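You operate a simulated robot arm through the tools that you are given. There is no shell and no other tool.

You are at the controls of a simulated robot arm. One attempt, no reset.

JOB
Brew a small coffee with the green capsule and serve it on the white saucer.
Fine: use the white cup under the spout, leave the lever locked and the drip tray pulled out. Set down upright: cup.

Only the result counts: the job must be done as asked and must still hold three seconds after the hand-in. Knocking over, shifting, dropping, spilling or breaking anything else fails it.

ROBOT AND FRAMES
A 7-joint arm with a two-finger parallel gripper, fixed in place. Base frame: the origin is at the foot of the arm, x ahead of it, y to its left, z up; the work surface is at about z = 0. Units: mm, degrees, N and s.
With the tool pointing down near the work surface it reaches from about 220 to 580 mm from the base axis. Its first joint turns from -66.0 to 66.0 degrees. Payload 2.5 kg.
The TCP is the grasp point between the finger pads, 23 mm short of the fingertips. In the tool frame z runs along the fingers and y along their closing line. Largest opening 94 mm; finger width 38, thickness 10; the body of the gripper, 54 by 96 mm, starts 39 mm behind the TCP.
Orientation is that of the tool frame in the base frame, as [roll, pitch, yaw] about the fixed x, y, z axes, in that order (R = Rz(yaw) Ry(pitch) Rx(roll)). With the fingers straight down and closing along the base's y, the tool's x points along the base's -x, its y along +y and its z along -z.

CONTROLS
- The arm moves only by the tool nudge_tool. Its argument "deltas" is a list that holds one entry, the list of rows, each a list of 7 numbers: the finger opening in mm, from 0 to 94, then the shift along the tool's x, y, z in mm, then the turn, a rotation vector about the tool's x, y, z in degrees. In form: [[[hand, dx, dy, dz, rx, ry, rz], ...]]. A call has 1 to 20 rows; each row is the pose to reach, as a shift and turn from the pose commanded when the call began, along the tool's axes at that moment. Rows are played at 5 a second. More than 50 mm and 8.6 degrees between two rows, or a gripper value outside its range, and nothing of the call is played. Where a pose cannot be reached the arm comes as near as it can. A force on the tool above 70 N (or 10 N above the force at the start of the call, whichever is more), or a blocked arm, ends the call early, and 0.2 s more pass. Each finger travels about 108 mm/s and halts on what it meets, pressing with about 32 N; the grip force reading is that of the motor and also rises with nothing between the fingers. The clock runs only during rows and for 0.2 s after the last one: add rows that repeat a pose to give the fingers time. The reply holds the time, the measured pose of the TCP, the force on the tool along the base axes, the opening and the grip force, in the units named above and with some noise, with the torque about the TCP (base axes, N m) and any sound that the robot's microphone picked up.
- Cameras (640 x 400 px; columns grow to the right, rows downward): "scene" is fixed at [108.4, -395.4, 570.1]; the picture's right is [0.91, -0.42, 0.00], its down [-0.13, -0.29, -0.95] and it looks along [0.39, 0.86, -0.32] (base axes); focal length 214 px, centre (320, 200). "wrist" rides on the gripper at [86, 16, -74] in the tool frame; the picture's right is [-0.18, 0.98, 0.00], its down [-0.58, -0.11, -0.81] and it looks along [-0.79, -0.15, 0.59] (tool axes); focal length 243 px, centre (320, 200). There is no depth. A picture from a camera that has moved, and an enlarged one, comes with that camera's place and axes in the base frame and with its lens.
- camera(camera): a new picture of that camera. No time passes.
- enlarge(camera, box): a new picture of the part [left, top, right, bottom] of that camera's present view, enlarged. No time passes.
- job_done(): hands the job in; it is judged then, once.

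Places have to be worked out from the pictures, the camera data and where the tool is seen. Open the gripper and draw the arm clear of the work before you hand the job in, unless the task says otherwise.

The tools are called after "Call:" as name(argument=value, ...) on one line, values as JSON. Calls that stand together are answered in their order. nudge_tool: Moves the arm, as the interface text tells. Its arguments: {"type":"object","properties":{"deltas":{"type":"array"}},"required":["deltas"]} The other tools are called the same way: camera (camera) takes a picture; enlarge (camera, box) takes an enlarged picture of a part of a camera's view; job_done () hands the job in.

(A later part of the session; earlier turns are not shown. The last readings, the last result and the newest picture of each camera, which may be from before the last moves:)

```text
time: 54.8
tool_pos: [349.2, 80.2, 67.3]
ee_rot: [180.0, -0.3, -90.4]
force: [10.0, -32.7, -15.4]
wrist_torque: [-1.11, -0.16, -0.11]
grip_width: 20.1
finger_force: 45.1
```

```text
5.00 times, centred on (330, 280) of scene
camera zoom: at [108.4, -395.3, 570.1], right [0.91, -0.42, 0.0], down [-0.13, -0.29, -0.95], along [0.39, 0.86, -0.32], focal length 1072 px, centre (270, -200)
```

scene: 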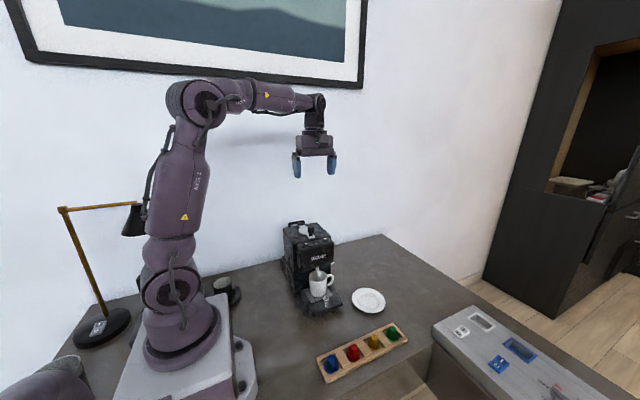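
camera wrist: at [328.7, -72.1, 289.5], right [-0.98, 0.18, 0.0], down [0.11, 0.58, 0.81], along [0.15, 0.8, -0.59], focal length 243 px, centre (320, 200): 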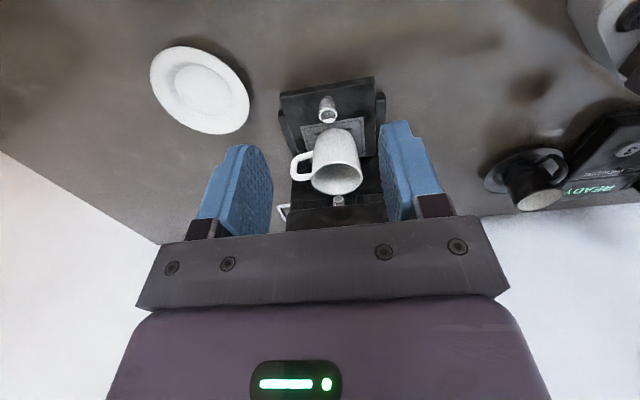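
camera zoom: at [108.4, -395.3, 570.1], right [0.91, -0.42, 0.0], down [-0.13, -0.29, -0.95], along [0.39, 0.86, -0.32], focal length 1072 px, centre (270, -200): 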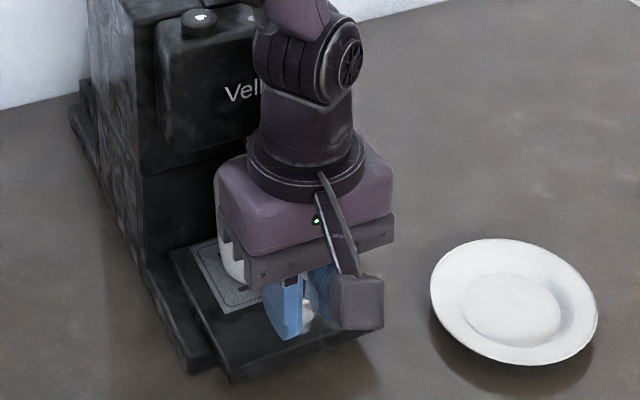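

The tray did not move: 33 N builds up at once, so it is already fully in, with the cup on its mark under the spout; it will have to be pulled out after brewing. I relax, open and rise straight up.

Call:
nudge_tool(deltas=[[[15, 3, 0, 0.5, 0, 0, 0], [15, 5.5, 0, 0.5, 0, 0, 0], [40, 5.5, 0, 0.5, 0, 0, 0], [60, 5.5, 0, 0.5, 0, 0, 0], [60, 5.5, 0, -20, 0, 0, 0], [60, 5.5, 0, -60, 0, 0, 0], [60, 8, 0, -100, 0, 0, 0], [60, 8, 0, -140, 0, 0, 0], [60, 8, 0, -180, 0, 0, 0], [60, 8, 0, -220, 0, 0, 0], [60, 8, 0, -250, 0, 0, 0], [60, 8, 0, -250, 0, 0, 0]]])

Call:
enlarge(camera="scene", box=[280, 240, 380, 320])

Call:
enlarge(camera="scene", box=[300, 220, 340, 245])

```text
time: 57.4
tool_pos: [350.2, 77.8, 317.4]
ee_rot: [-179.9, 0.3, -89.9]
force: [-0.7, -0.6, -0.3]
wrist_torque: [-0.01, -0.01, 0.0]
grip_width: 60.1
finger_force: 0.1
```

```text
5.00 times, centred on (330, 280) of scene
camera zoom: at [108.3, -395.4, 570.1], right [0.91, -0.42, 0.0], down [-0.13, -0.29, -0.95], along [0.39, 0.86, -0.32], focal length 1072 px, centre (270, -200)
```

zoom: 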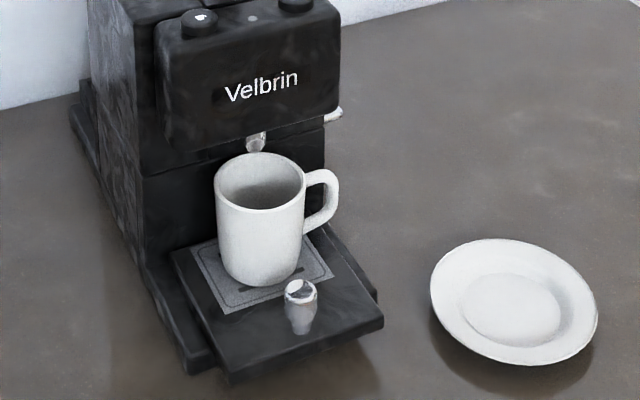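

```text
16.00 times, centred on (320, 232) of scene
camera zoom: at [108.3, -395.4, 570.1], right [0.91, -0.42, 0.0], down [-0.13, -0.29, -0.95], along [0.39, 0.86, -0.32], focal length 3432 px, centre (320, -320)
```

zoom: 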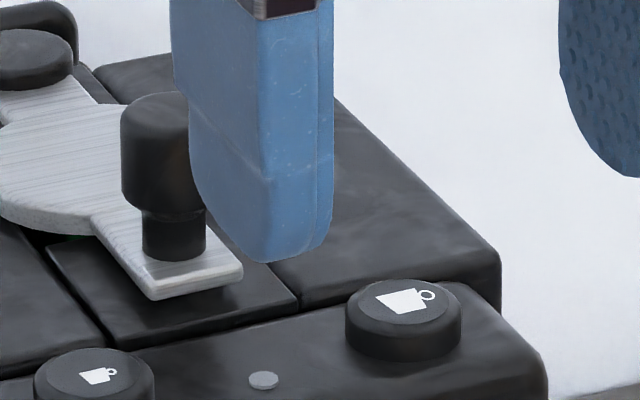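

Tray and cup are as before. I measure the small-cup button from here before going to it.

Call:
enlarge(camera="wrist", box=[260, 60, 400, 180])

```text
3.33 times, centred on (330, 120) of wrist
camera zoom: at [332.5, -10.1, 393.1], right [-0.98, 0.18, 0.0], down [0.11, 0.58, 0.81], along [0.15, 0.8, -0.59], focal length 809 px, centre (287, 467)
```

zoom: 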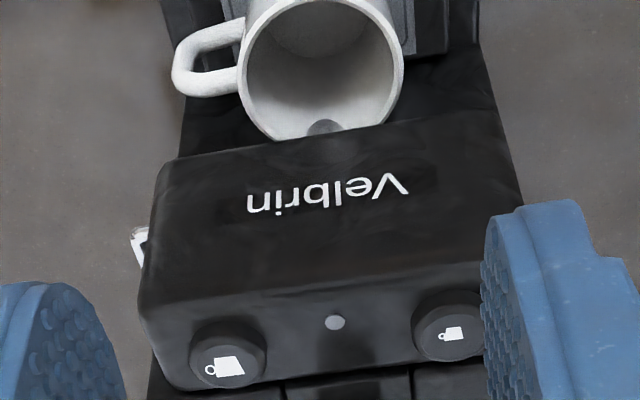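

The small-cup button is at about (316.5,161,226). I close the fingers and go to hover above it with tips at about z=254.

Call:
nudge_tool(deltas=[[[40, -25, 10, 0, 0, 0, 0], [10, -55, 21, 0, 0, 0, 0], [0, -85, 32.5, 10, 0, 0, 0], [0, -85, 32.5, 40, 0, 0, 0], [0, -85, 32.5, 40, 0, 0, 0]]])

Call:
enlarge(camera="scene", box=[285, 200, 345, 250])

Call:
enlarge(camera="wrist", box=[240, 60, 400, 200])

```text
time: 58.6
tool_pos: [319.1, 159.8, 277.2]
ee_rot: [-179.9, 0.2, -90.0]
force: [0.2, 0.0, 0.4]
wrist_torque: [0.01, 0.05, 0.02]
grip_width: 0.0
finger_force: 31.8
```

```text
8.00 times, centred on (315, 225) of scene
camera zoom: at [108.4, -395.4, 570.1], right [0.91, -0.42, 0.0], down [-0.13, -0.29, -0.95], along [0.39, 0.86, -0.32], focal length 1716 px, centre (360, 0)
```

zoom: 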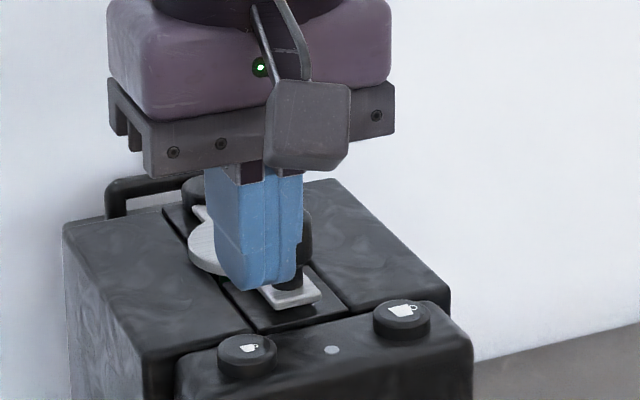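

```text
2.86 times, centred on (320, 130) of wrist
camera zoom: at [301.3, 73.2, 352.3], right [-0.98, 0.18, 0.0], down [0.11, 0.58, 0.81], along [0.15, 0.8, -0.59], focal length 693 px, centre (320, 400)
```

zoom: 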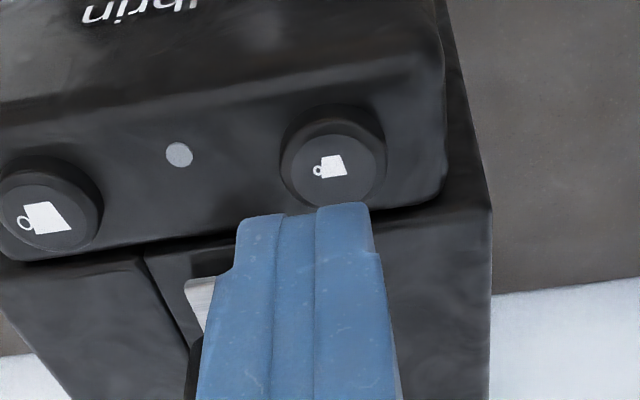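

The tool is about 2 mm off the button centre; I correct it and press down gradually, watching force and sound.

Call:
nudge_tool(deltas=[[[0, -1.5, 2, 10, 0, 0, 0], [0, -1.5, 2, 20, 0, 0, 0], [0, -1.5, 2, 25, 0, 0, 0], [0, -1.5, 2, 27, 0, 0, 0], [0, -1.5, 2, 28, 0, 0, 0], [0, -1.5, 2, 29, 0, 0, 0]]])

Call:
enlarge(camera="scene", box=[285, 200, 345, 250])

```text
time: 60.0
tool_pos: [314.6, 163.9, 248.5]
ee_rot: [-179.9, 0.3, -89.9]
force: [-0.8, 0.7, -0.4]
wrist_torque: [0.02, -0.04, 0.04]
grip_width: 0.1
finger_force: 31.8
```

```text
8.00 times, centred on (315, 225) of scene
camera zoom: at [108.4, -395.4, 570.1], right [0.91, -0.42, 0.0], down [-0.13, -0.29, -0.95], along [0.39, 0.86, -0.32], focal length 1716 px, centre (360, 0)
```

zoom: 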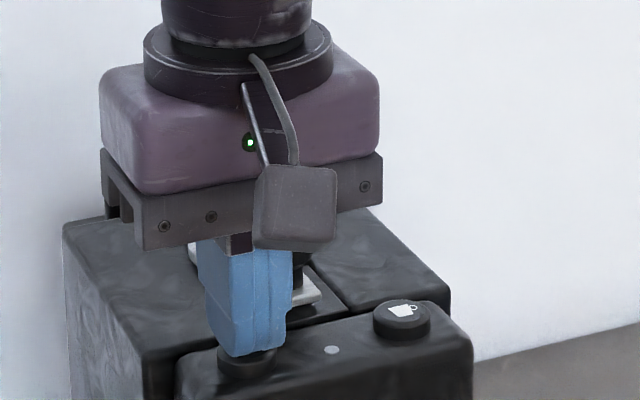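

No contact yet, but the tips are right on the button. I go on in small steps.

Call:
nudge_tool(deltas=[[[0, 0, 0, 1, 0, 0, 0], [0, 0, 0, 2, 0, 0, 0], [0, 0, 0, 3, 0, 0, 0], [0, 0, 0, 3, 0, 0, 0]]])

```text
time: 61.0
tool_pos: [313.8, 164.7, 245.4]
ee_rot: [-179.9, 0.3, -89.9]
force: [0.8, -0.3, -0.3]
wrist_torque: [-0.02, 0.01, -0.01]
grip_width: 0.1
finger_force: 31.7
```

Still no contact at tip z≈222; I look closely.

Call:
enlarge(camera="scene", box=[295, 225, 325, 250])

Call:
enlarge(camera="wrist", box=[270, 80, 380, 180])

```text
16.00 times, centred on (310, 238) of scene
camera zoom: at [108.4, -395.4, 570.1], right [0.91, -0.42, 0.0], down [-0.13, -0.29, -0.95], along [0.39, 0.86, -0.32], focal length 3432 px, centre (480, -400)
```

zoom: 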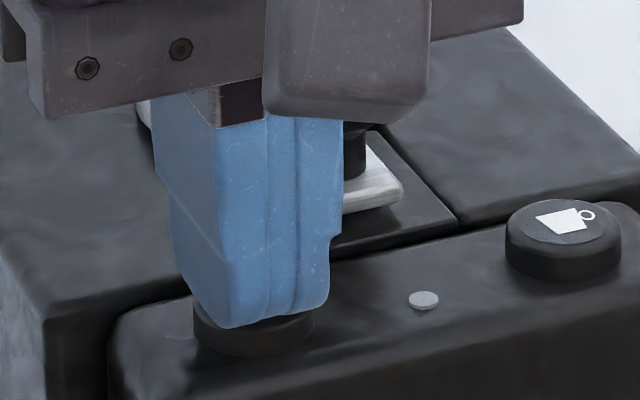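

```text
4.00 times, centred on (325, 130) of wrist
camera zoom: at [297.4, 75.9, 320.1], right [-0.98, 0.18, 0.0], down [0.11, 0.58, 0.81], along [0.15, 0.8, -0.59], focal length 970 px, centre (300, 480)
```

zoom: 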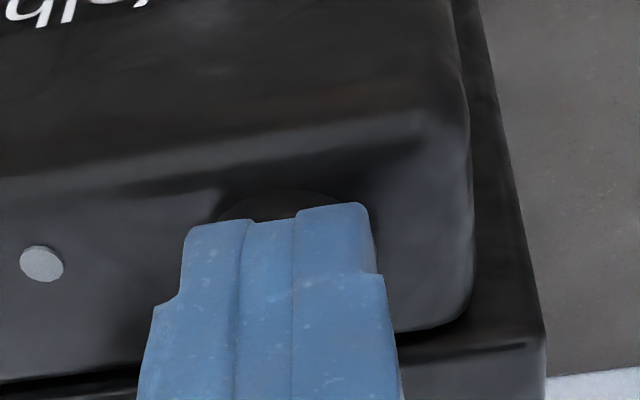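

The tips are almost on it; I continue pressing in small steps.

Call:
nudge_tool(deltas=[[[0, 0, 0, 1, 0, 0, 0], [0, 0, 0, 2, 0, 0, 0], [0, 0, 0, 3, 0, 0, 0], [0, 0, 0, 3, 0, 0, 0]]])

Call:
enlarge(camera="scene", box=[295, 225, 325, 250])

```text
time: 62.0
tool_pos: [314.7, 163.9, 241.0]
ee_rot: [-179.9, 0.3, -89.9]
force: [0.0, -0.6, 2.8]
wrist_torque: [-0.01, -0.01, 0.0]
grip_width: 0.1
finger_force: 32.1
heard: click
```

```text
16.00 times, centred on (310, 238) of scene
camera zoom: at [108.3, -395.4, 570.1], right [0.91, -0.42, 0.0], down [-0.13, -0.29, -0.95], along [0.39, 0.86, -0.32], focal length 3432 px, centre (480, -400)
```

zoom: 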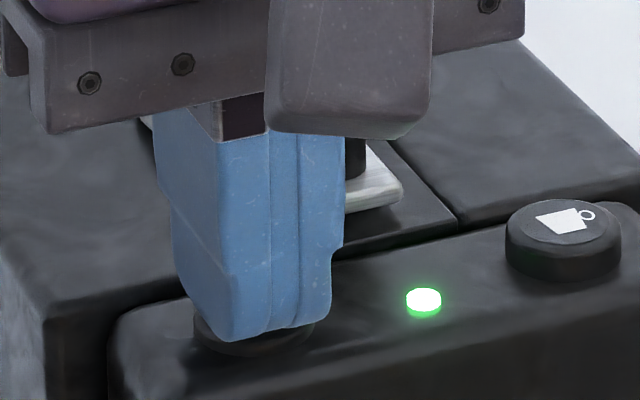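

A click, and the light is green: brewing has begun. I lift off the button straight up and watch the cup.

Call:
nudge_tool(deltas=[[[0, 0, 0, -5, 0, 0, 0], [0, 0, 0, -20, 0, 0, 0], [0, 0, 0, -50, 0, 0, 0], [0, 0, 0, -80, 0, 0, 0], [0, 40, -10, -80, 0, 0, 0], [0, 80, -20, -80, 0, 0, 0], [0, 80, -20, -80, 0, 0, 0]]])

Call:
enlarge(camera="scene", box=[280, 215, 380, 315])

Call:
enlarge(camera="wrist", box=[260, 20, 420, 140])

```text
time: 63.6
tool_pos: [334.5, 82.5, 322.8]
ee_rot: [-179.9, 0.2, -89.9]
force: [-0.2, -0.7, 0.5]
wrist_torque: [0.03, -0.03, -0.01]
grip_width: 0.1
finger_force: 32.0
```

```text
4.00 times, centred on (330, 265) of scene
camera zoom: at [108.3, -395.4, 570.1], right [0.91, -0.42, 0.0], down [-0.13, -0.29, -0.95], along [0.39, 0.86, -0.32], focal length 858 px, centre (280, -60)
```

zoom: 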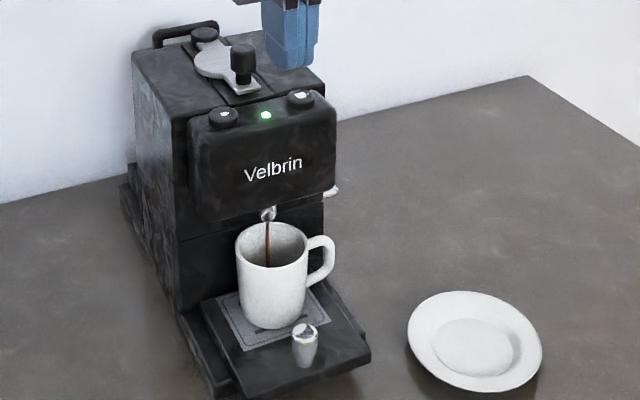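

```text
3.33 times, centred on (340, 80) of wrist
camera zoom: at [317.2, -5.0, 397.9], right [-0.98, 0.18, 0.0], down [0.11, 0.58, 0.81], along [0.15, 0.8, -0.59], focal length 809 px, centre (253, 600)
```

zoom: 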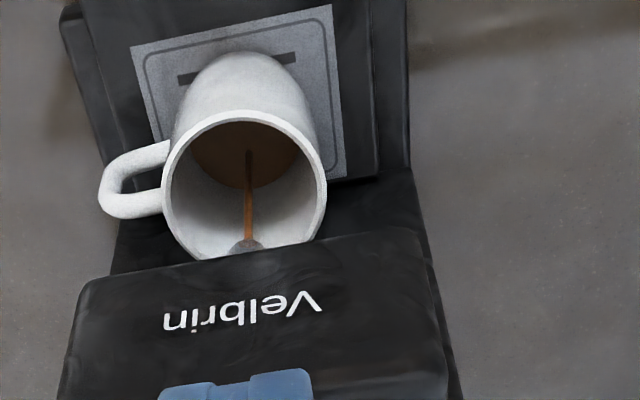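

Coffee is pouring into the cup. While it brews I open the fingers and come down in front, above the tray knob, and wait.

Call:
nudge_tool(deltas=[[[20, 3, -5, 30, 0, 0, 0], [40, 3, -10, 60, 0, 0, 0], [60, 3, -15.4, 90, 0, 0, 0], [60, 3, -15.4, 120, 0, 0, 0], [60, 3, -15.4, 150, 0, 0, 0], [60, 3, -15.4, 173, 0, 0, 0], [60, 3, -15.4, 173, 0, 0, 0], [60, 3, -15.4, 173, 0, 0, 0], [60, 3, -15.4, 173, 0, 0, 0], [60, 3, -15.4, 173, 0, 0, 0], [60, 3, -15.4, 173, 0, 0, 0], [60, 3, -15.4, 173, 0, 0, 0], [60, 3, -15.4, 173, 0, 0, 0], [60, 3, -15.4, 173, 0, 0, 0], [60, 3, -15.4, 173, 0, 0, 0]]])

Call:
enlarge(camera="scene", box=[280, 215, 380, 315])

Call:
enlarge(camera="wrist", box=[260, 80, 420, 220])

```text
time: 66.8
tool_pos: [352.1, 77.6, 148.3]
ee_rot: [180.0, 0.2, -89.9]
force: [-0.8, 0.3, -0.2]
wrist_torque: [0.02, 0.0, -0.04]
grip_width: 60.2
finger_force: 0.1
```

```text
4.00 times, centred on (330, 265) of scene
camera zoom: at [108.4, -395.4, 570.1], right [0.91, -0.42, 0.0], down [-0.13, -0.29, -0.95], along [0.39, 0.86, -0.32], focal length 858 px, centre (280, -60)
```

zoom: 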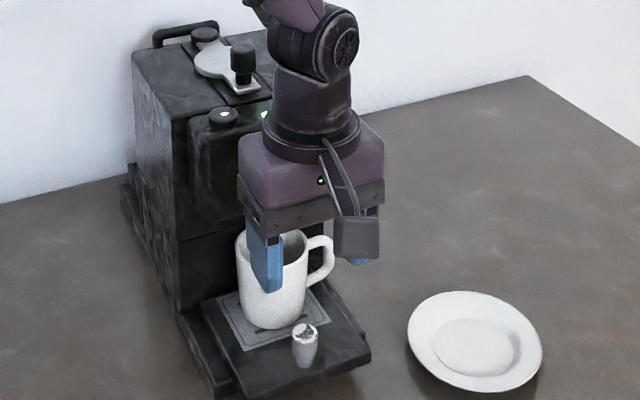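

```text
2.86 times, centred on (340, 150) of wrist
camera zoom: at [333.1, -8.9, 224.2], right [-0.98, 0.18, 0.0], down [0.11, 0.58, 0.81], along [0.15, 0.8, -0.59], focal length 693 px, centre (263, 343)
```

zoom: 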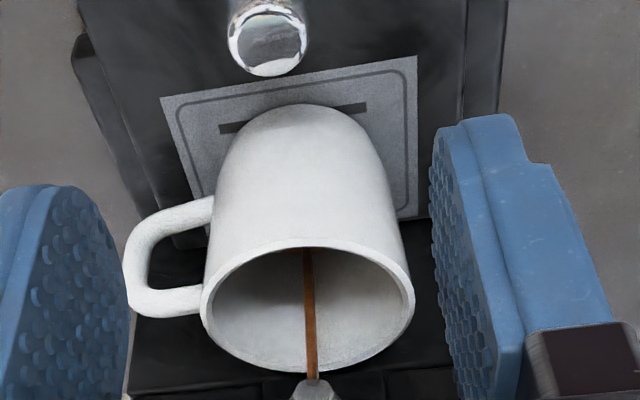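

Still pouring and the light is on, so I wait another four seconds in place.

Call:
nudge_tool(deltas=[[[60, 0, 0, 0, 0, 0, 0], [60, 0, 0, 0, 0, 0, 0], [60, 0, 0, 0, 0, 0, 0], [60, 0, 0, 0, 0, 0, 0], [60, 0, 0, 0, 0, 0, 0], [60, 0, 0, 0, 0, 0, 0], [60, 0, 0, 0, 0, 0, 0], [60, 0, 0, 0, 0, 0, 0], [60, 0, 0, 0, 0, 0, 0], [60, 0, 0, 0, 0, 0, 0], [60, 0, 0, 0, 0, 0, 0], [60, 0, 0, 0, 0, 0, 0], [60, 0, 0, 0, 0, 0, 0], [60, 0, 0, 0, 0, 0, 0], [60, 0, 0, 0, 0, 0, 0], [60, 0, 0, 0, 0, 0, 0], [60, 0, 0, 0, 0, 0, 0], [60, 0, 0, 0, 0, 0, 0], [60, 0, 0, 0, 0, 0, 0], [60, 0, 0, 0, 0, 0, 0]]])

Call:
enlarge(camera="wrist", box=[260, 80, 420, 220])

Call:
enlarge(camera="scene", box=[300, 230, 340, 260])

```text
time: 71.0
tool_pos: [350.8, 79.0, 149.3]
ee_rot: [-179.9, 0.3, -90.0]
force: [-0.3, -0.5, -0.3]
wrist_torque: [-0.01, 0.0, 0.02]
grip_width: 60.1
finger_force: 0.1
```

```text
2.86 times, centred on (340, 150) of wrist
camera zoom: at [333.1, -8.9, 224.2], right [-0.98, 0.18, 0.0], down [0.11, 0.58, 0.81], along [0.15, 0.8, -0.59], focal length 693 px, centre (263, 343)
```

zoom: 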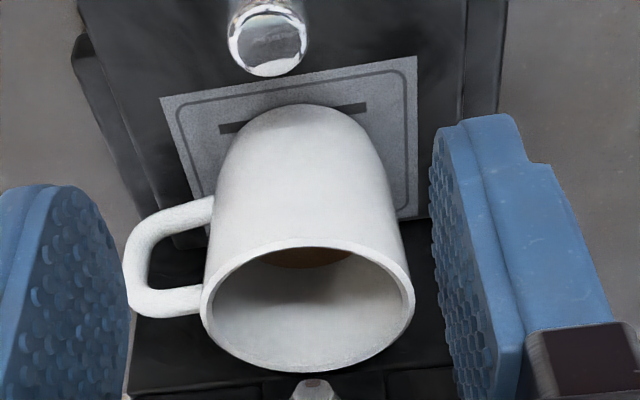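

```text
13.33 times, centred on (320, 245) of scene
camera zoom: at [108.4, -395.4, 570.1], right [0.91, -0.42, 0.0], down [-0.13, -0.29, -0.95], along [0.39, 0.86, -0.32], focal length 2860 px, centre (320, -400)
```

zoom: 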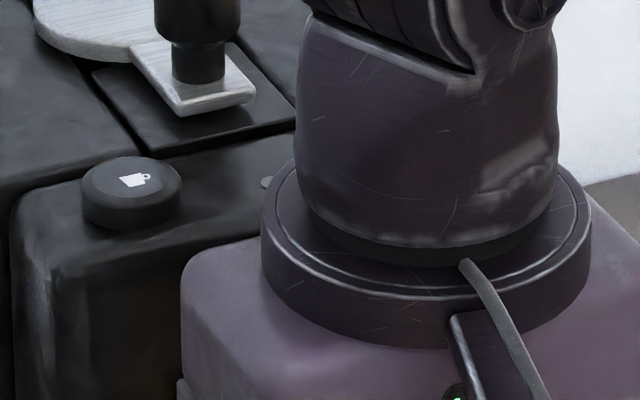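

Brewing has finished: the stream stopped and the light is out, with a small coffee in the cup. I descend on the tray knob again and grip it.

Call:
nudge_tool(deltas=[[[60, 0, 0, 25, 0, 0, 0], [60, 0, 0, 50, 0, 0, 0], [60, 0, 0, 70, 0, 0, 0], [60, 0, 0, 81, 0, 0, 0], [40, 0, 0, 81, 0, 0, 0], [25, 0, 0, 81, 0, 0, 0], [15, 0, 0, 81, 0, 0, 0], [15, 0, 0, 81, 0, 0, 0]]])

Call:
nudge_tool(deltas=[[[15, 1, 0, 0, 0, 0, 0], [15, 2, 0, 0, 0, 0, 0], [15, 3, 0, 0, 0, 0, 0], [15, 4, 0, 0, 0, 0, 0], [15, 5, 0, 0, 0, 0, 0], [15, 6, 0, 0, 0, 0, 0], [15, 6, 0, 0, 0, 0, 0]]])

Call:
enlarge(camera="wrist", box=[240, 80, 400, 220])

Call:
enlarge(camera="scene", box=[280, 240, 380, 320])

```text
time: 72.8
tool_pos: [349.4, 79.5, 66.5]
ee_rot: [-179.9, 0.2, -89.8]
force: [-6.9, -0.2, -0.2]
wrist_torque: [-0.05, 0.15, 0.08]
grip_width: 20.0
finger_force: 45.3
```

```text
time: 74.4
tool_pos: [350.3, 73.4, 68.0]
ee_rot: [-179.9, 0.2, -90.0]
force: [-8.9, 0.6, -12.9]
wrist_torque: [0.15, 0.17, 0.05]
grip_width: 20.1
finger_force: 45.0
```

```text
2.86 times, centred on (320, 150) of wrist
camera zoom: at [333.3, -12.9, 142.6], right [-0.98, 0.18, 0.0], down [0.11, 0.58, 0.81], along [0.15, 0.8, -0.59], focal length 693 px, centre (320, 343)
```

zoom: 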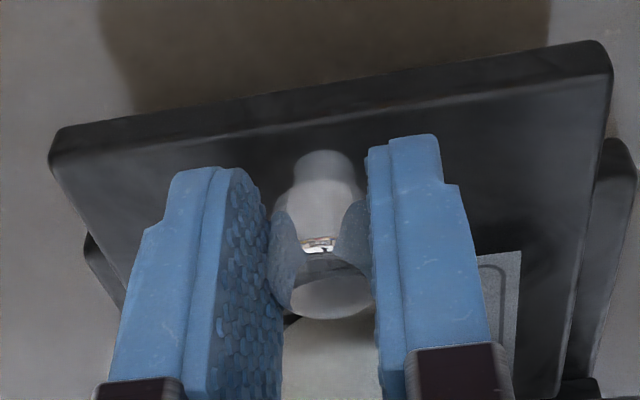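

```text
5.00 times, centred on (330, 280) of scene
camera zoom: at [108.4, -395.4, 570.0], right [0.91, -0.42, 0.0], down [-0.13, -0.29, -0.95], along [0.39, 0.86, -0.32], focal length 1072 px, centre (270, -200)
```

zoom: 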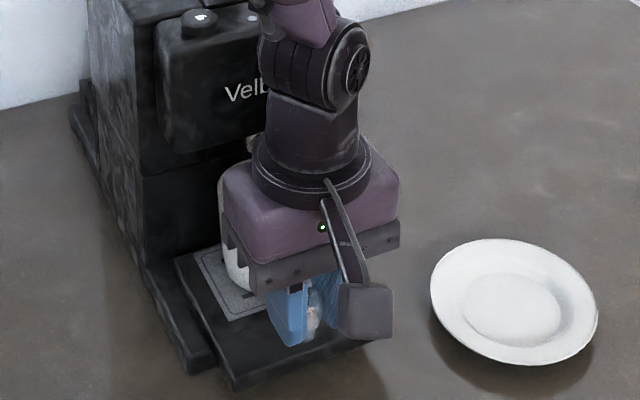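

The tray slides out easily. I continue pulling slowly, 10 mm/s.

Call:
nudge_tool(deltas=[[[15, 1.5, 0, 0.5, 0, 0, 0], [15, 3, 0, 0.5, 0, 0, 0], [15, 5, 0, 0.5, 0, 0, 0], [15, 7, 0, 0.5, 0, 0, 0], [15, 9, 0, 0.5, 0, 0, 0], [15, 11, 0, 0.5, 0, 0, 0], [15, 13, 0, 0.5, 0, 0, 0], [15, 15, 0, 0.5, 0, 0, 0], [15, 17, 0, 0.5, 0, 0, 0], [15, 19, 0, 0.5, 0, 0, 0], [15, 21, 0, 0.5, 0, 0, 0], [15, 23, 0, 0.5, 0, 0, 0], [15, 24.5, 0, 0.5, 0, 0, 0], [15, 25.5, 0, 0.5, 0, 0, 0], [15, 26, 0, 0.5, 0, 0, 0], [15, 26, 0, 0.5, 0, 0, 0]]])

Call:
enlarge(camera="wrist", box=[240, 80, 400, 220])

Call:
enlarge(camera="scene", box=[280, 240, 380, 320])

```text
time: 77.8
tool_pos: [350.5, 48.6, 65.6]
ee_rot: [180.0, 0.3, -90.0]
force: [-9.2, -0.2, -7.1]
wrist_torque: [-0.55, 0.25, 0.09]
grip_width: 20.1
finger_force: 45.5
```

```text
2.86 times, centred on (320, 150) of wrist
camera zoom: at [333.4, -38.9, 142.0], right [-0.98, 0.18, 0.0], down [0.11, 0.58, 0.81], along [0.15, 0.8, -0.59], focal length 693 px, centre (320, 343)
```

zoom: 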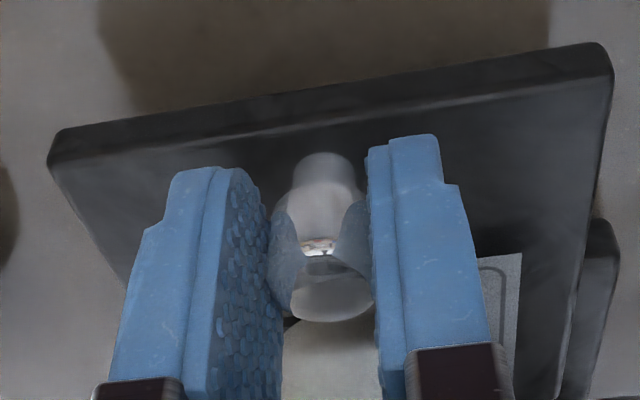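

```text
5.00 times, centred on (330, 280) of scene
camera zoom: at [108.4, -395.4, 570.1], right [0.91, -0.42, 0.0], down [-0.13, -0.29, -0.95], along [0.39, 0.86, -0.32], focal length 1072 px, centre (270, -200)
```

zoom: 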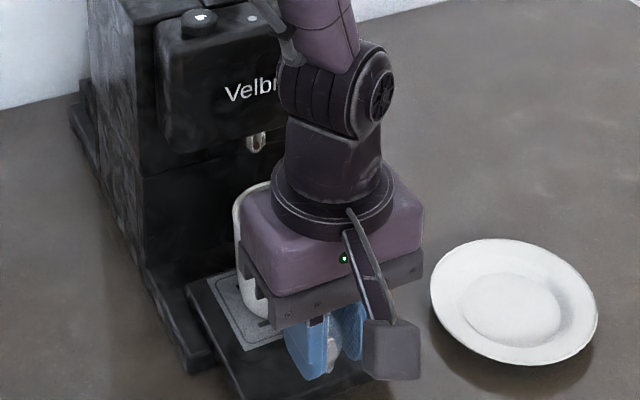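

Cup and tray moved together 32 mm. I continue slowly, looking for the stop.

Call:
nudge_tool(deltas=[[[15, 1, 0, 0, 0, 0, 0], [15, 2, 0, 0, 0, 0, 0], [15, 3.5, 0, 0, 0, 0, 0], [15, 5, 0, 0, 0, 0, 0], [15, 6.5, 0, 0, 0, 0, 0], [15, 8, 0, 0, 0, 0, 0], [15, 9.5, 0, 0, 0, 0, 0], [15, 11, 0, 0, 0, 0, 0], [15, 12, 0, 0, 0, 0, 0], [15, 12, 0, 0, 0, 0, 0]]])

Call:
enlarge(camera="wrist", box=[240, 80, 400, 220])

Call:
enlarge(camera="scene", box=[280, 240, 380, 320])

```text
time: 80.0
tool_pos: [349.8, 36.6, 65.5]
ee_rot: [180.0, 0.3, -89.8]
force: [-8.6, 0.7, -22.1]
wrist_torque: [0.35, 0.19, 0.07]
grip_width: 20.1
finger_force: 45.1
```

```text
2.86 times, centred on (320, 150) of wrist
camera zoom: at [333.6, -50.5, 142.2], right [-0.98, 0.18, 0.0], down [0.11, 0.58, 0.81], along [0.15, 0.8, -0.59], focal length 693 px, centre (320, 343)
```

zoom: 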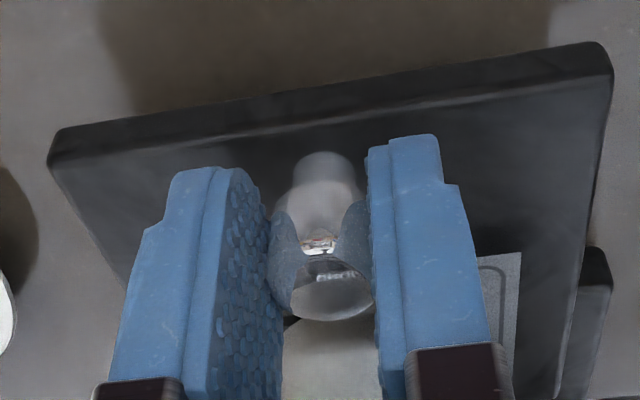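

```text
5.00 times, centred on (330, 280) of scene
camera zoom: at [108.4, -395.4, 570.0], right [0.91, -0.42, 0.0], down [-0.13, -0.29, -0.95], along [0.39, 0.86, -0.32], focal length 1072 px, centre (270, -200)
```

zoom: 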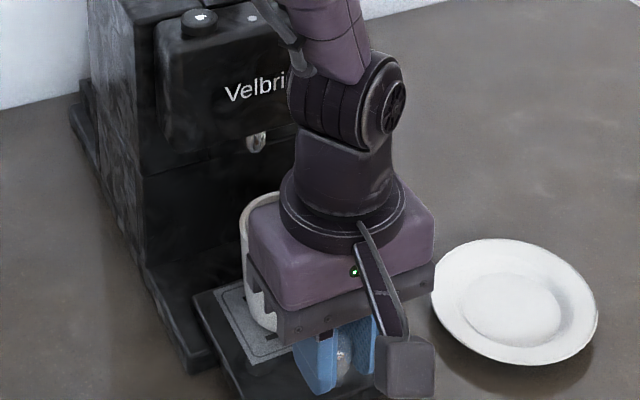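

Tray is 44 mm out and still free. I ease 1 mm down to relieve the vertical pull and go on.

Call:
nudge_tool(deltas=[[[15, 1, 0, 1, 0, 0, 0], [15, 2, 0, 1, 0, 0, 0], [15, 3.5, 0, 1, 0, 0, 0], [15, 5, 0, 1, 0, 0, 0], [15, 6.5, 0, 1, 0, 0, 0], [15, 8, 0, 1, 0, 0, 0], [15, 9.5, 0, 1, 0, 0, 0], [15, 11, 0, 1, 0, 0, 0], [15, 12, 0, 1, 0, 0, 0], [15, 12, 0, 1, 0, 0, 0]]])

Call:
enlarge(camera="wrist", box=[240, 80, 400, 220])

Call:
enlarge(camera="scene", box=[280, 240, 380, 330])

```text
time: 82.2
tool_pos: [349.5, 25.5, 65.7]
ee_rot: [179.9, 0.2, -89.8]
force: [-25.3, 0.6, 39.4]
wrist_torque: [0.19, 0.6, 0.16]
grip_width: 20.1
finger_force: 44.8
```

```text
2.86 times, centred on (320, 150) of wrist
camera zoom: at [333.6, -62.3, 141.5], right [-0.98, 0.18, 0.0], down [0.11, 0.58, 0.81], along [0.15, 0.79, -0.59], focal length 693 px, centre (320, 343)
```

zoom: 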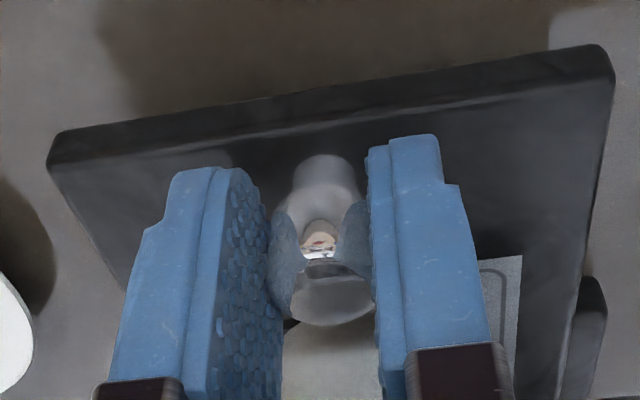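

```text
4.44 times, centred on (330, 285) of scene
camera zoom: at [108.2, -395.4, 570.1], right [0.91, -0.42, 0.0], down [-0.13, -0.29, -0.95], along [0.39, 0.86, -0.32], focal length 953 px, centre (276, -178)
```

zoom: 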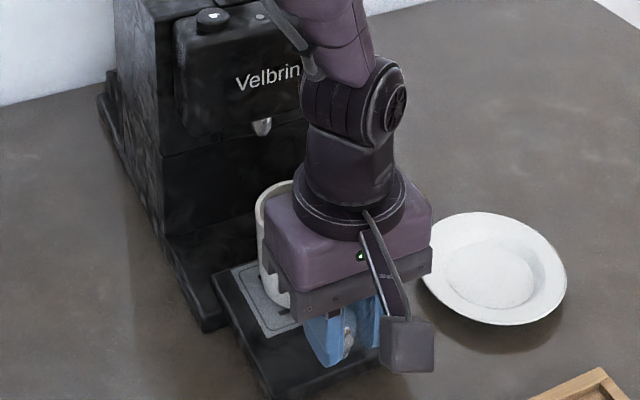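

The tray is about 54 mm out and guided vertically. I ease the vertical load and pull a little more to look for the end stop.

Call:
nudge_tool(deltas=[[[15, 0, 0, -0.6, 0, 0, 0], [15, 1, 0, -0.6, 0, 0, 0], [15, 2, 0, -0.6, 0, 0, 0], [15, 3, 0, -0.6, 0, 0, 0], [15, 4, 0, -0.6, 0, 0, 0], [15, 5, 0, -0.6, 0, 0, 0], [15, 6, 0, -0.6, 0, 0, 0], [15, 7, 0, -0.6, 0, 0, 0], [15, 8, 0, -0.6, 0, 0, 0], [15, 8, 0, -0.6, 0, 0, 0]]])

Call:
enlarge(camera="wrist", box=[240, 80, 400, 220])

Call:
enlarge(camera="scene", box=[280, 240, 380, 330])

```text
time: 84.4
tool_pos: [349.3, 16.8, 67.5]
ee_rot: [180.0, 0.3, -89.9]
force: [-12.3, -0.9, -12.3]
wrist_torque: [-0.2, 0.2, 0.13]
grip_width: 20.3
finger_force: 44.6
```

```text
2.86 times, centred on (320, 150) of wrist
camera zoom: at [333.4, -70.9, 141.2], right [-0.98, 0.18, 0.0], down [0.11, 0.58, 0.81], along [0.15, 0.8, -0.59], focal length 693 px, centre (320, 343)
```

zoom: 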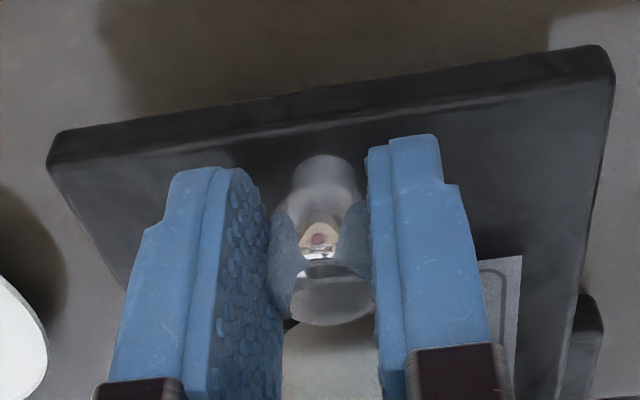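

```text
4.44 times, centred on (330, 285) of scene
camera zoom: at [108.4, -395.4, 570.0], right [0.91, -0.42, 0.0], down [-0.13, -0.29, -0.95], along [0.39, 0.86, -0.32], focal length 953 px, centre (276, -178)
```

zoom: 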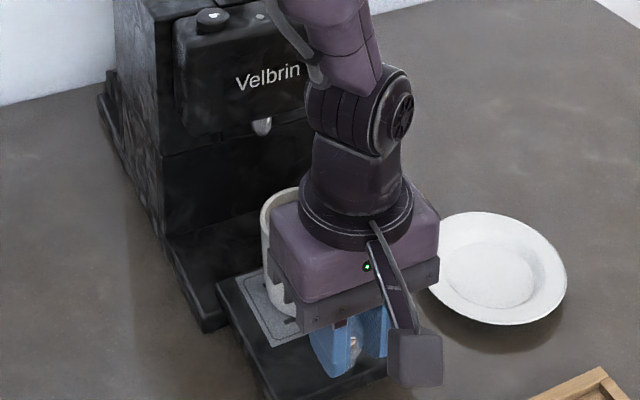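

No stop yet at 63 mm, and the vertical readings show that the tray is held in rails. I pull another 10 mm in the same gentle way.

Call:
nudge_tool(deltas=[[[15, 1, 0, 0.3, 0, 0, 0], [15, 2, 0, 0.3, 0, 0, 0], [15, 3, 0, 0.3, 0, 0, 0], [15, 4, 0, 0.3, 0, 0, 0], [15, 5, 0, 0.3, 0, 0, 0], [15, 6, 0, 0.3, 0, 0, 0], [15, 7, 0, 0.3, 0, 0, 0], [15, 8, 0, 0.3, 0, 0, 0], [15, 9, 0, 0.3, 0, 0, 0], [15, 10, 0, 0.3, 0, 0, 0], [15, 10, 0, 0.3, 0, 0, 0]]])

Call:
enlarge(camera="wrist", box=[240, 80, 400, 220])

Call:
enlarge(camera="scene", box=[280, 240, 380, 330])

```text
time: 86.8
tool_pos: [350.3, 6.7, 65.9]
ee_rot: [179.9, 0.3, -89.9]
force: [-9.2, -0.2, -18.1]
wrist_torque: [0.17, 0.23, 0.07]
grip_width: 20.1
finger_force: 45.2
```

```text
2.86 times, centred on (320, 150) of wrist
camera zoom: at [333.4, -80.1, 141.4], right [-0.98, 0.18, 0.0], down [0.11, 0.58, 0.81], along [0.15, 0.8, -0.59], focal length 693 px, centre (320, 343)
```

zoom: 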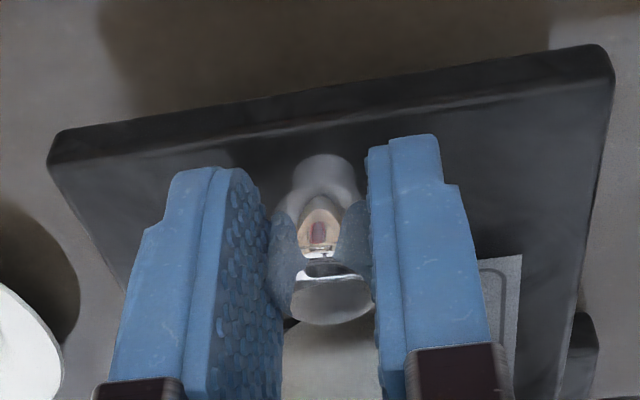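

```text
4.44 times, centred on (330, 285) of scene
camera zoom: at [108.4, -395.4, 570.0], right [0.91, -0.42, 0.0], down [-0.13, -0.29, -0.95], along [0.39, 0.86, -0.32], focal length 953 px, centre (276, -178)
```

zoom: 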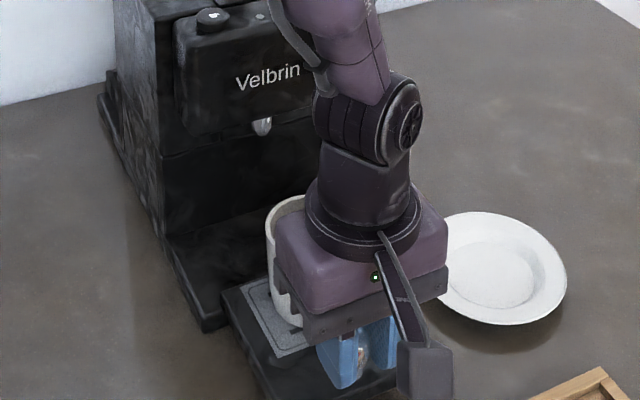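

72 mm out with no stop; earlier downward resistance of 39 N far ahead of the base shows real rails, so it won't tip. I pull up to 12 mm more.

Call:
nudge_tool(deltas=[[[15, 1, 0, 0.3, 0, 0, 0], [15, 2, 0, 0.3, 0, 0, 0], [15, 3, 0, 0.3, 0, 0, 0], [15, 4, 0, 0.3, 0, 0, 0], [15, 5, 0, 0.3, 0, 0, 0], [15, 6, 0, 0.3, 0, 0, 0], [15, 7, 0, 0.3, 0, 0, 0], [15, 8, 0, 0.3, 0, 0, 0], [15, 9, 0, 0.3, 0, 0, 0], [15, 10, 0, 0.3, 0, 0, 0], [15, 11, 0, 0.3, 0, 0, 0], [15, 12, 0, 0.3, 0, 0, 0], [15, 12, 0, 0.3, 0, 0, 0]]])

Call:
enlarge(camera="wrist", box=[240, 80, 400, 220])

Call:
enlarge(camera="scene", box=[280, 240, 380, 330])

```text
time: 89.6
tool_pos: [350.4, -3.6, 65.9]
ee_rot: [179.9, 0.2, -89.8]
force: [-24.1, 4.4, 39.3]
wrist_torque: [0.21, 0.62, 0.14]
grip_width: 20.0
finger_force: 45.0
```

```text
2.86 times, centred on (320, 150) of wrist
camera zoom: at [333.7, -91.8, 141.3], right [-0.98, 0.18, 0.0], down [0.11, 0.58, 0.81], along [0.15, 0.8, -0.59], focal length 693 px, centre (320, 343)
```

zoom: 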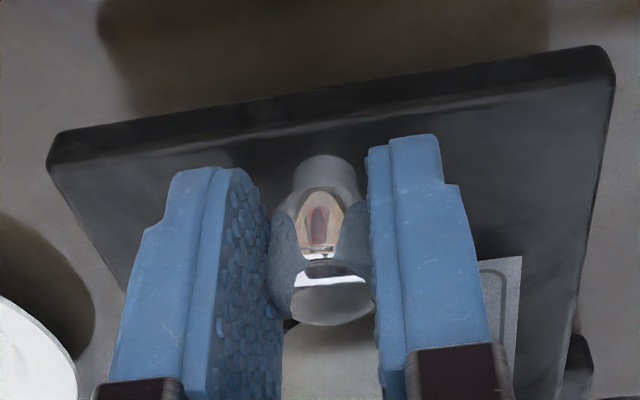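

```text
4.44 times, centred on (330, 285) of scene
camera zoom: at [108.2, -395.4, 570.1], right [0.91, -0.42, 0.0], down [-0.13, -0.29, -0.95], along [0.39, 0.86, -0.32], focal length 953 px, centre (276, -178)
```

zoom: 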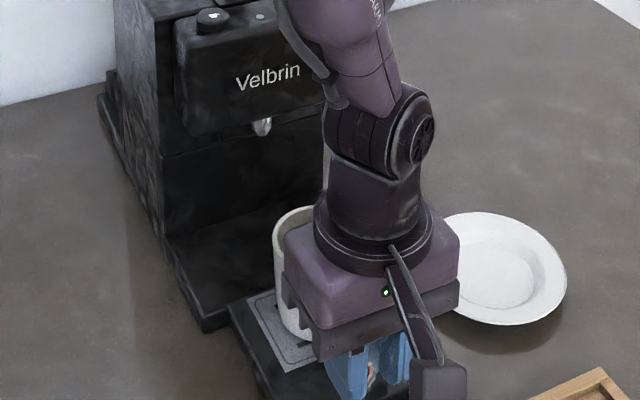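

About 84 mm out, still firmly guided, still no stop. One more gentle 8 mm with the vertical load eased.

Call:
nudge_tool(deltas=[[[15, 0, 0, -0.5, 0, 0, 0], [15, 1, 0, -0.5, 0, 0, 0], [15, 2, 0, -0.5, 0, 0, 0], [15, 3, 0, -0.5, 0, 0, 0], [15, 4, 0, -0.5, 0, 0, 0], [15, 5, 0, -0.5, 0, 0, 0], [15, 6, 0, -0.5, 0, 0, 0], [15, 7, 0, -0.5, 0, 0, 0], [15, 8, 0, -0.5, 0, 0, 0], [15, 8, 0, -0.5, 0, 0, 0]]])

Call:
enlarge(camera="scene", box=[280, 240, 380, 330])

Call:
enlarge(camera="wrist", box=[240, 80, 420, 220])

```text
time: 91.8
tool_pos: [350.1, -6.4, 66.8]
ee_rot: [-179.9, 0.7, -89.3]
force: [-6.6, 36.0, -15.2]
wrist_torque: [0.76, 0.13, 0.02]
grip_width: 20.2
finger_force: 45.0
```

```text
4.44 times, centred on (330, 285) of scene
camera zoom: at [108.4, -395.4, 570.0], right [0.91, -0.42, 0.0], down [-0.13, -0.29, -0.95], along [0.39, 0.86, -0.32], focal length 953 px, centre (276, -178)
```

zoom: 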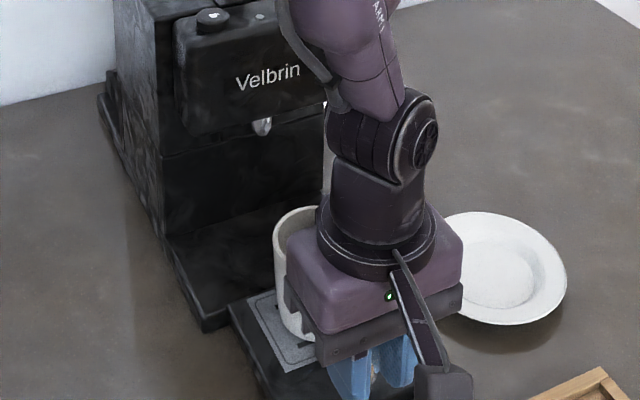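

```text
2.86 times, centred on (330, 150) of wrist
camera zoom: at [334.1, -95.7, 141.1], right [-0.98, 0.17, 0.0], down [0.1, 0.57, 0.81], along [0.14, 0.8, -0.58], focal length 693 px, centre (291, 343)
```

zoom: 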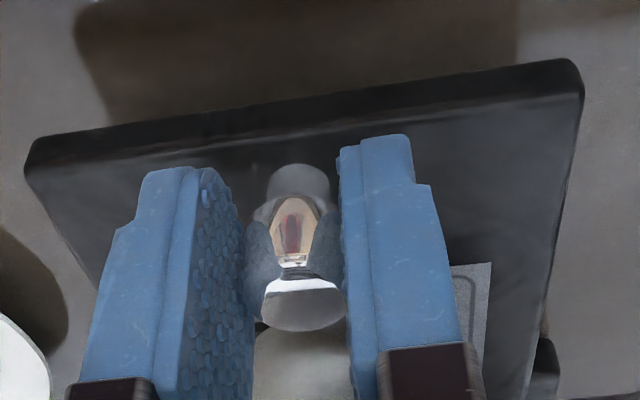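

That is the end stop (36 N at about 84 mm): the tray is fully out. I relax the pull, open and rise.

Call:
nudge_tool(deltas=[[[15, -2.5, 0, 0, 0, 0, 0], [15, -4.5, 0, 0, 0, 0, 0], [15, -4.5, 0, 0, 0, 0, 0], [30, -4.5, 0, 0, 0, 0, 0], [50, -4.5, 0, 0, 0, 0, 0], [60, -4.5, 0, 0, 0, 0, 0], [60, -4.5, 0, -15, 0, 0, 0], [60, -4.5, 0, -50, 0, 0, 0], [60, 5, 0, -100, 0, 0, 0], [60, 20, 0, -150, 0, 0, 0], [60, 30, 0, -180, 0, 0, 0], [60, 30, 0, -180, 0, 0, 0]]])

Call:
enlarge(camera="scene", box=[280, 240, 400, 340])

Call:
camera(camera="wrist")

Call:
enlarge(camera="wrist", box=[240, 40, 420, 180])

```text
refused: row 9 steps farther than a row can; nothing moved
```

```text
4.00 times, centred on (340, 290) of scene
camera zoom: at [108.4, -395.4, 570.0], right [0.91, -0.42, 0.0], down [-0.13, -0.29, -0.95], along [0.39, 0.86, -0.32], focal length 858 px, centre (240, -160)
```

zoom: 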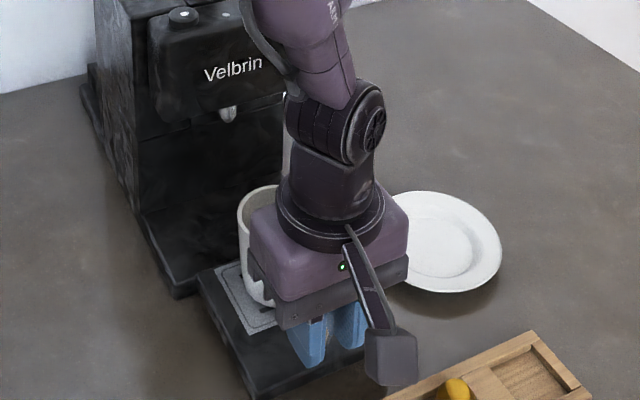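

```text
taken
camera wrist: at [334.1, -95.7, 141.1], right [-0.98, 0.17, 0.0], down [0.1, 0.57, 0.81], along [0.14, 0.8, -0.58], focal length 243 px, centre (320, 200)
```

wrist: 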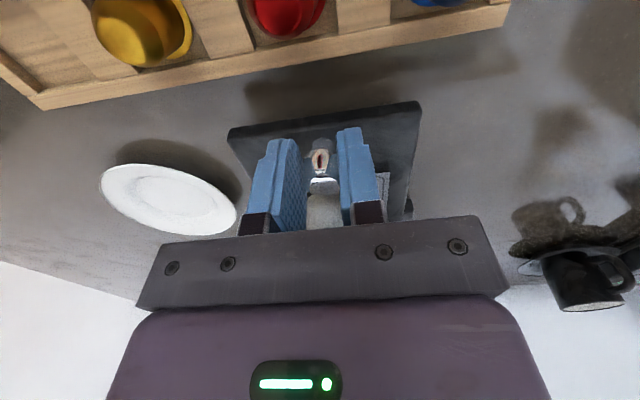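

```text
2.86 times, centred on (330, 110) of wrist
camera zoom: at [334.1, -95.7, 141.1], right [-0.98, 0.17, 0.0], down [0.1, 0.57, 0.81], along [0.14, 0.8, -0.58], focal length 693 px, centre (291, 457)
```

zoom: 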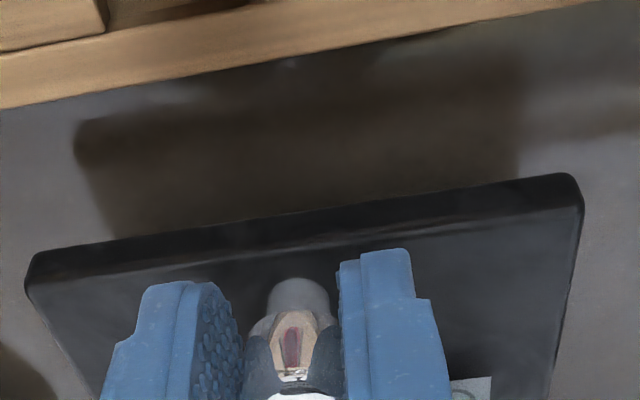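

A row step was too long, so I repeat with shorter steps.

Call:
nudge_tool(deltas=[[[15, -2.5, 0, 0, 0, 0, 0], [15, -4.5, 0, 0, 0, 0, 0], [15, -4.5, 0, 0, 0, 0, 0], [30, -4.5, 0, 0, 0, 0, 0], [50, -4.5, 0, 0, 0, 0, 0], [60, -4.5, 0, 0, 0, 0, 0], [60, -4.5, 0, -15, 0, 0, 0], [60, -4.5, 0, -50, 0, 0, 0], [60, 5, 0, -90, 0, 0, 0], [60, 15, 0, -130, 0, 0, 0], [60, 25, 0, -165, 0, 0, 0], [60, 30, 0, -180, 0, 0, 0], [60, 30, 0, -180, 0, 0, 0]]])

Call:
enlarge(camera="scene", box=[280, 240, 400, 340])

Call:
camera(camera="wrist")

Call:
enlarge(camera="wrist", box=[240, 40, 420, 180])

```text
time: 94.6
tool_pos: [348.5, -43.6, 247.8]
ee_rot: [-179.9, 0.2, -90.0]
force: [0.1, -0.4, 0.2]
wrist_torque: [-0.01, -0.01, -0.01]
grip_width: 60.2
finger_force: 0.1
```

```text
4.00 times, centred on (340, 290) of scene
camera zoom: at [108.3, -395.4, 570.1], right [0.91, -0.42, 0.0], down [-0.13, -0.29, -0.95], along [0.39, 0.86, -0.32], focal length 858 px, centre (240, -160)
```

zoom: 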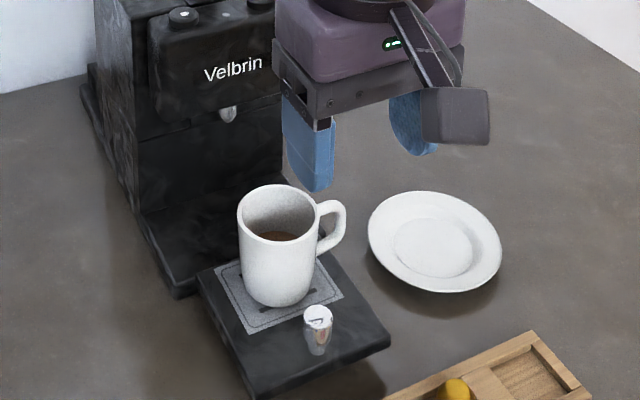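

```text
taken
camera wrist: at [331.3, -131.6, 323.2], right [-0.98, 0.18, 0.0], down [0.11, 0.58, 0.81], along [0.15, 0.8, -0.59], focal length 243 px, centre (320, 200)
```

wrist: 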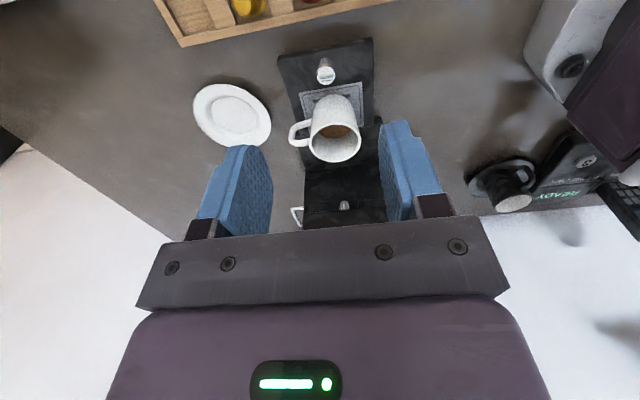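

```text
2.86 times, centred on (330, 110) of wrist
camera zoom: at [331.3, -131.6, 323.2], right [-0.98, 0.18, 0.0], down [0.11, 0.58, 0.81], along [0.15, 0.8, -0.59], focal length 693 px, centre (291, 457)
```

zoom: 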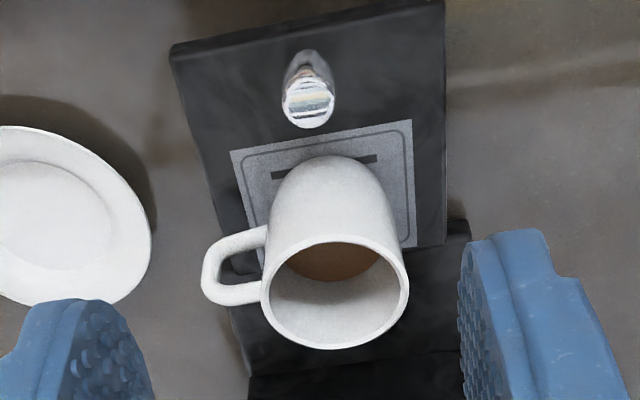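

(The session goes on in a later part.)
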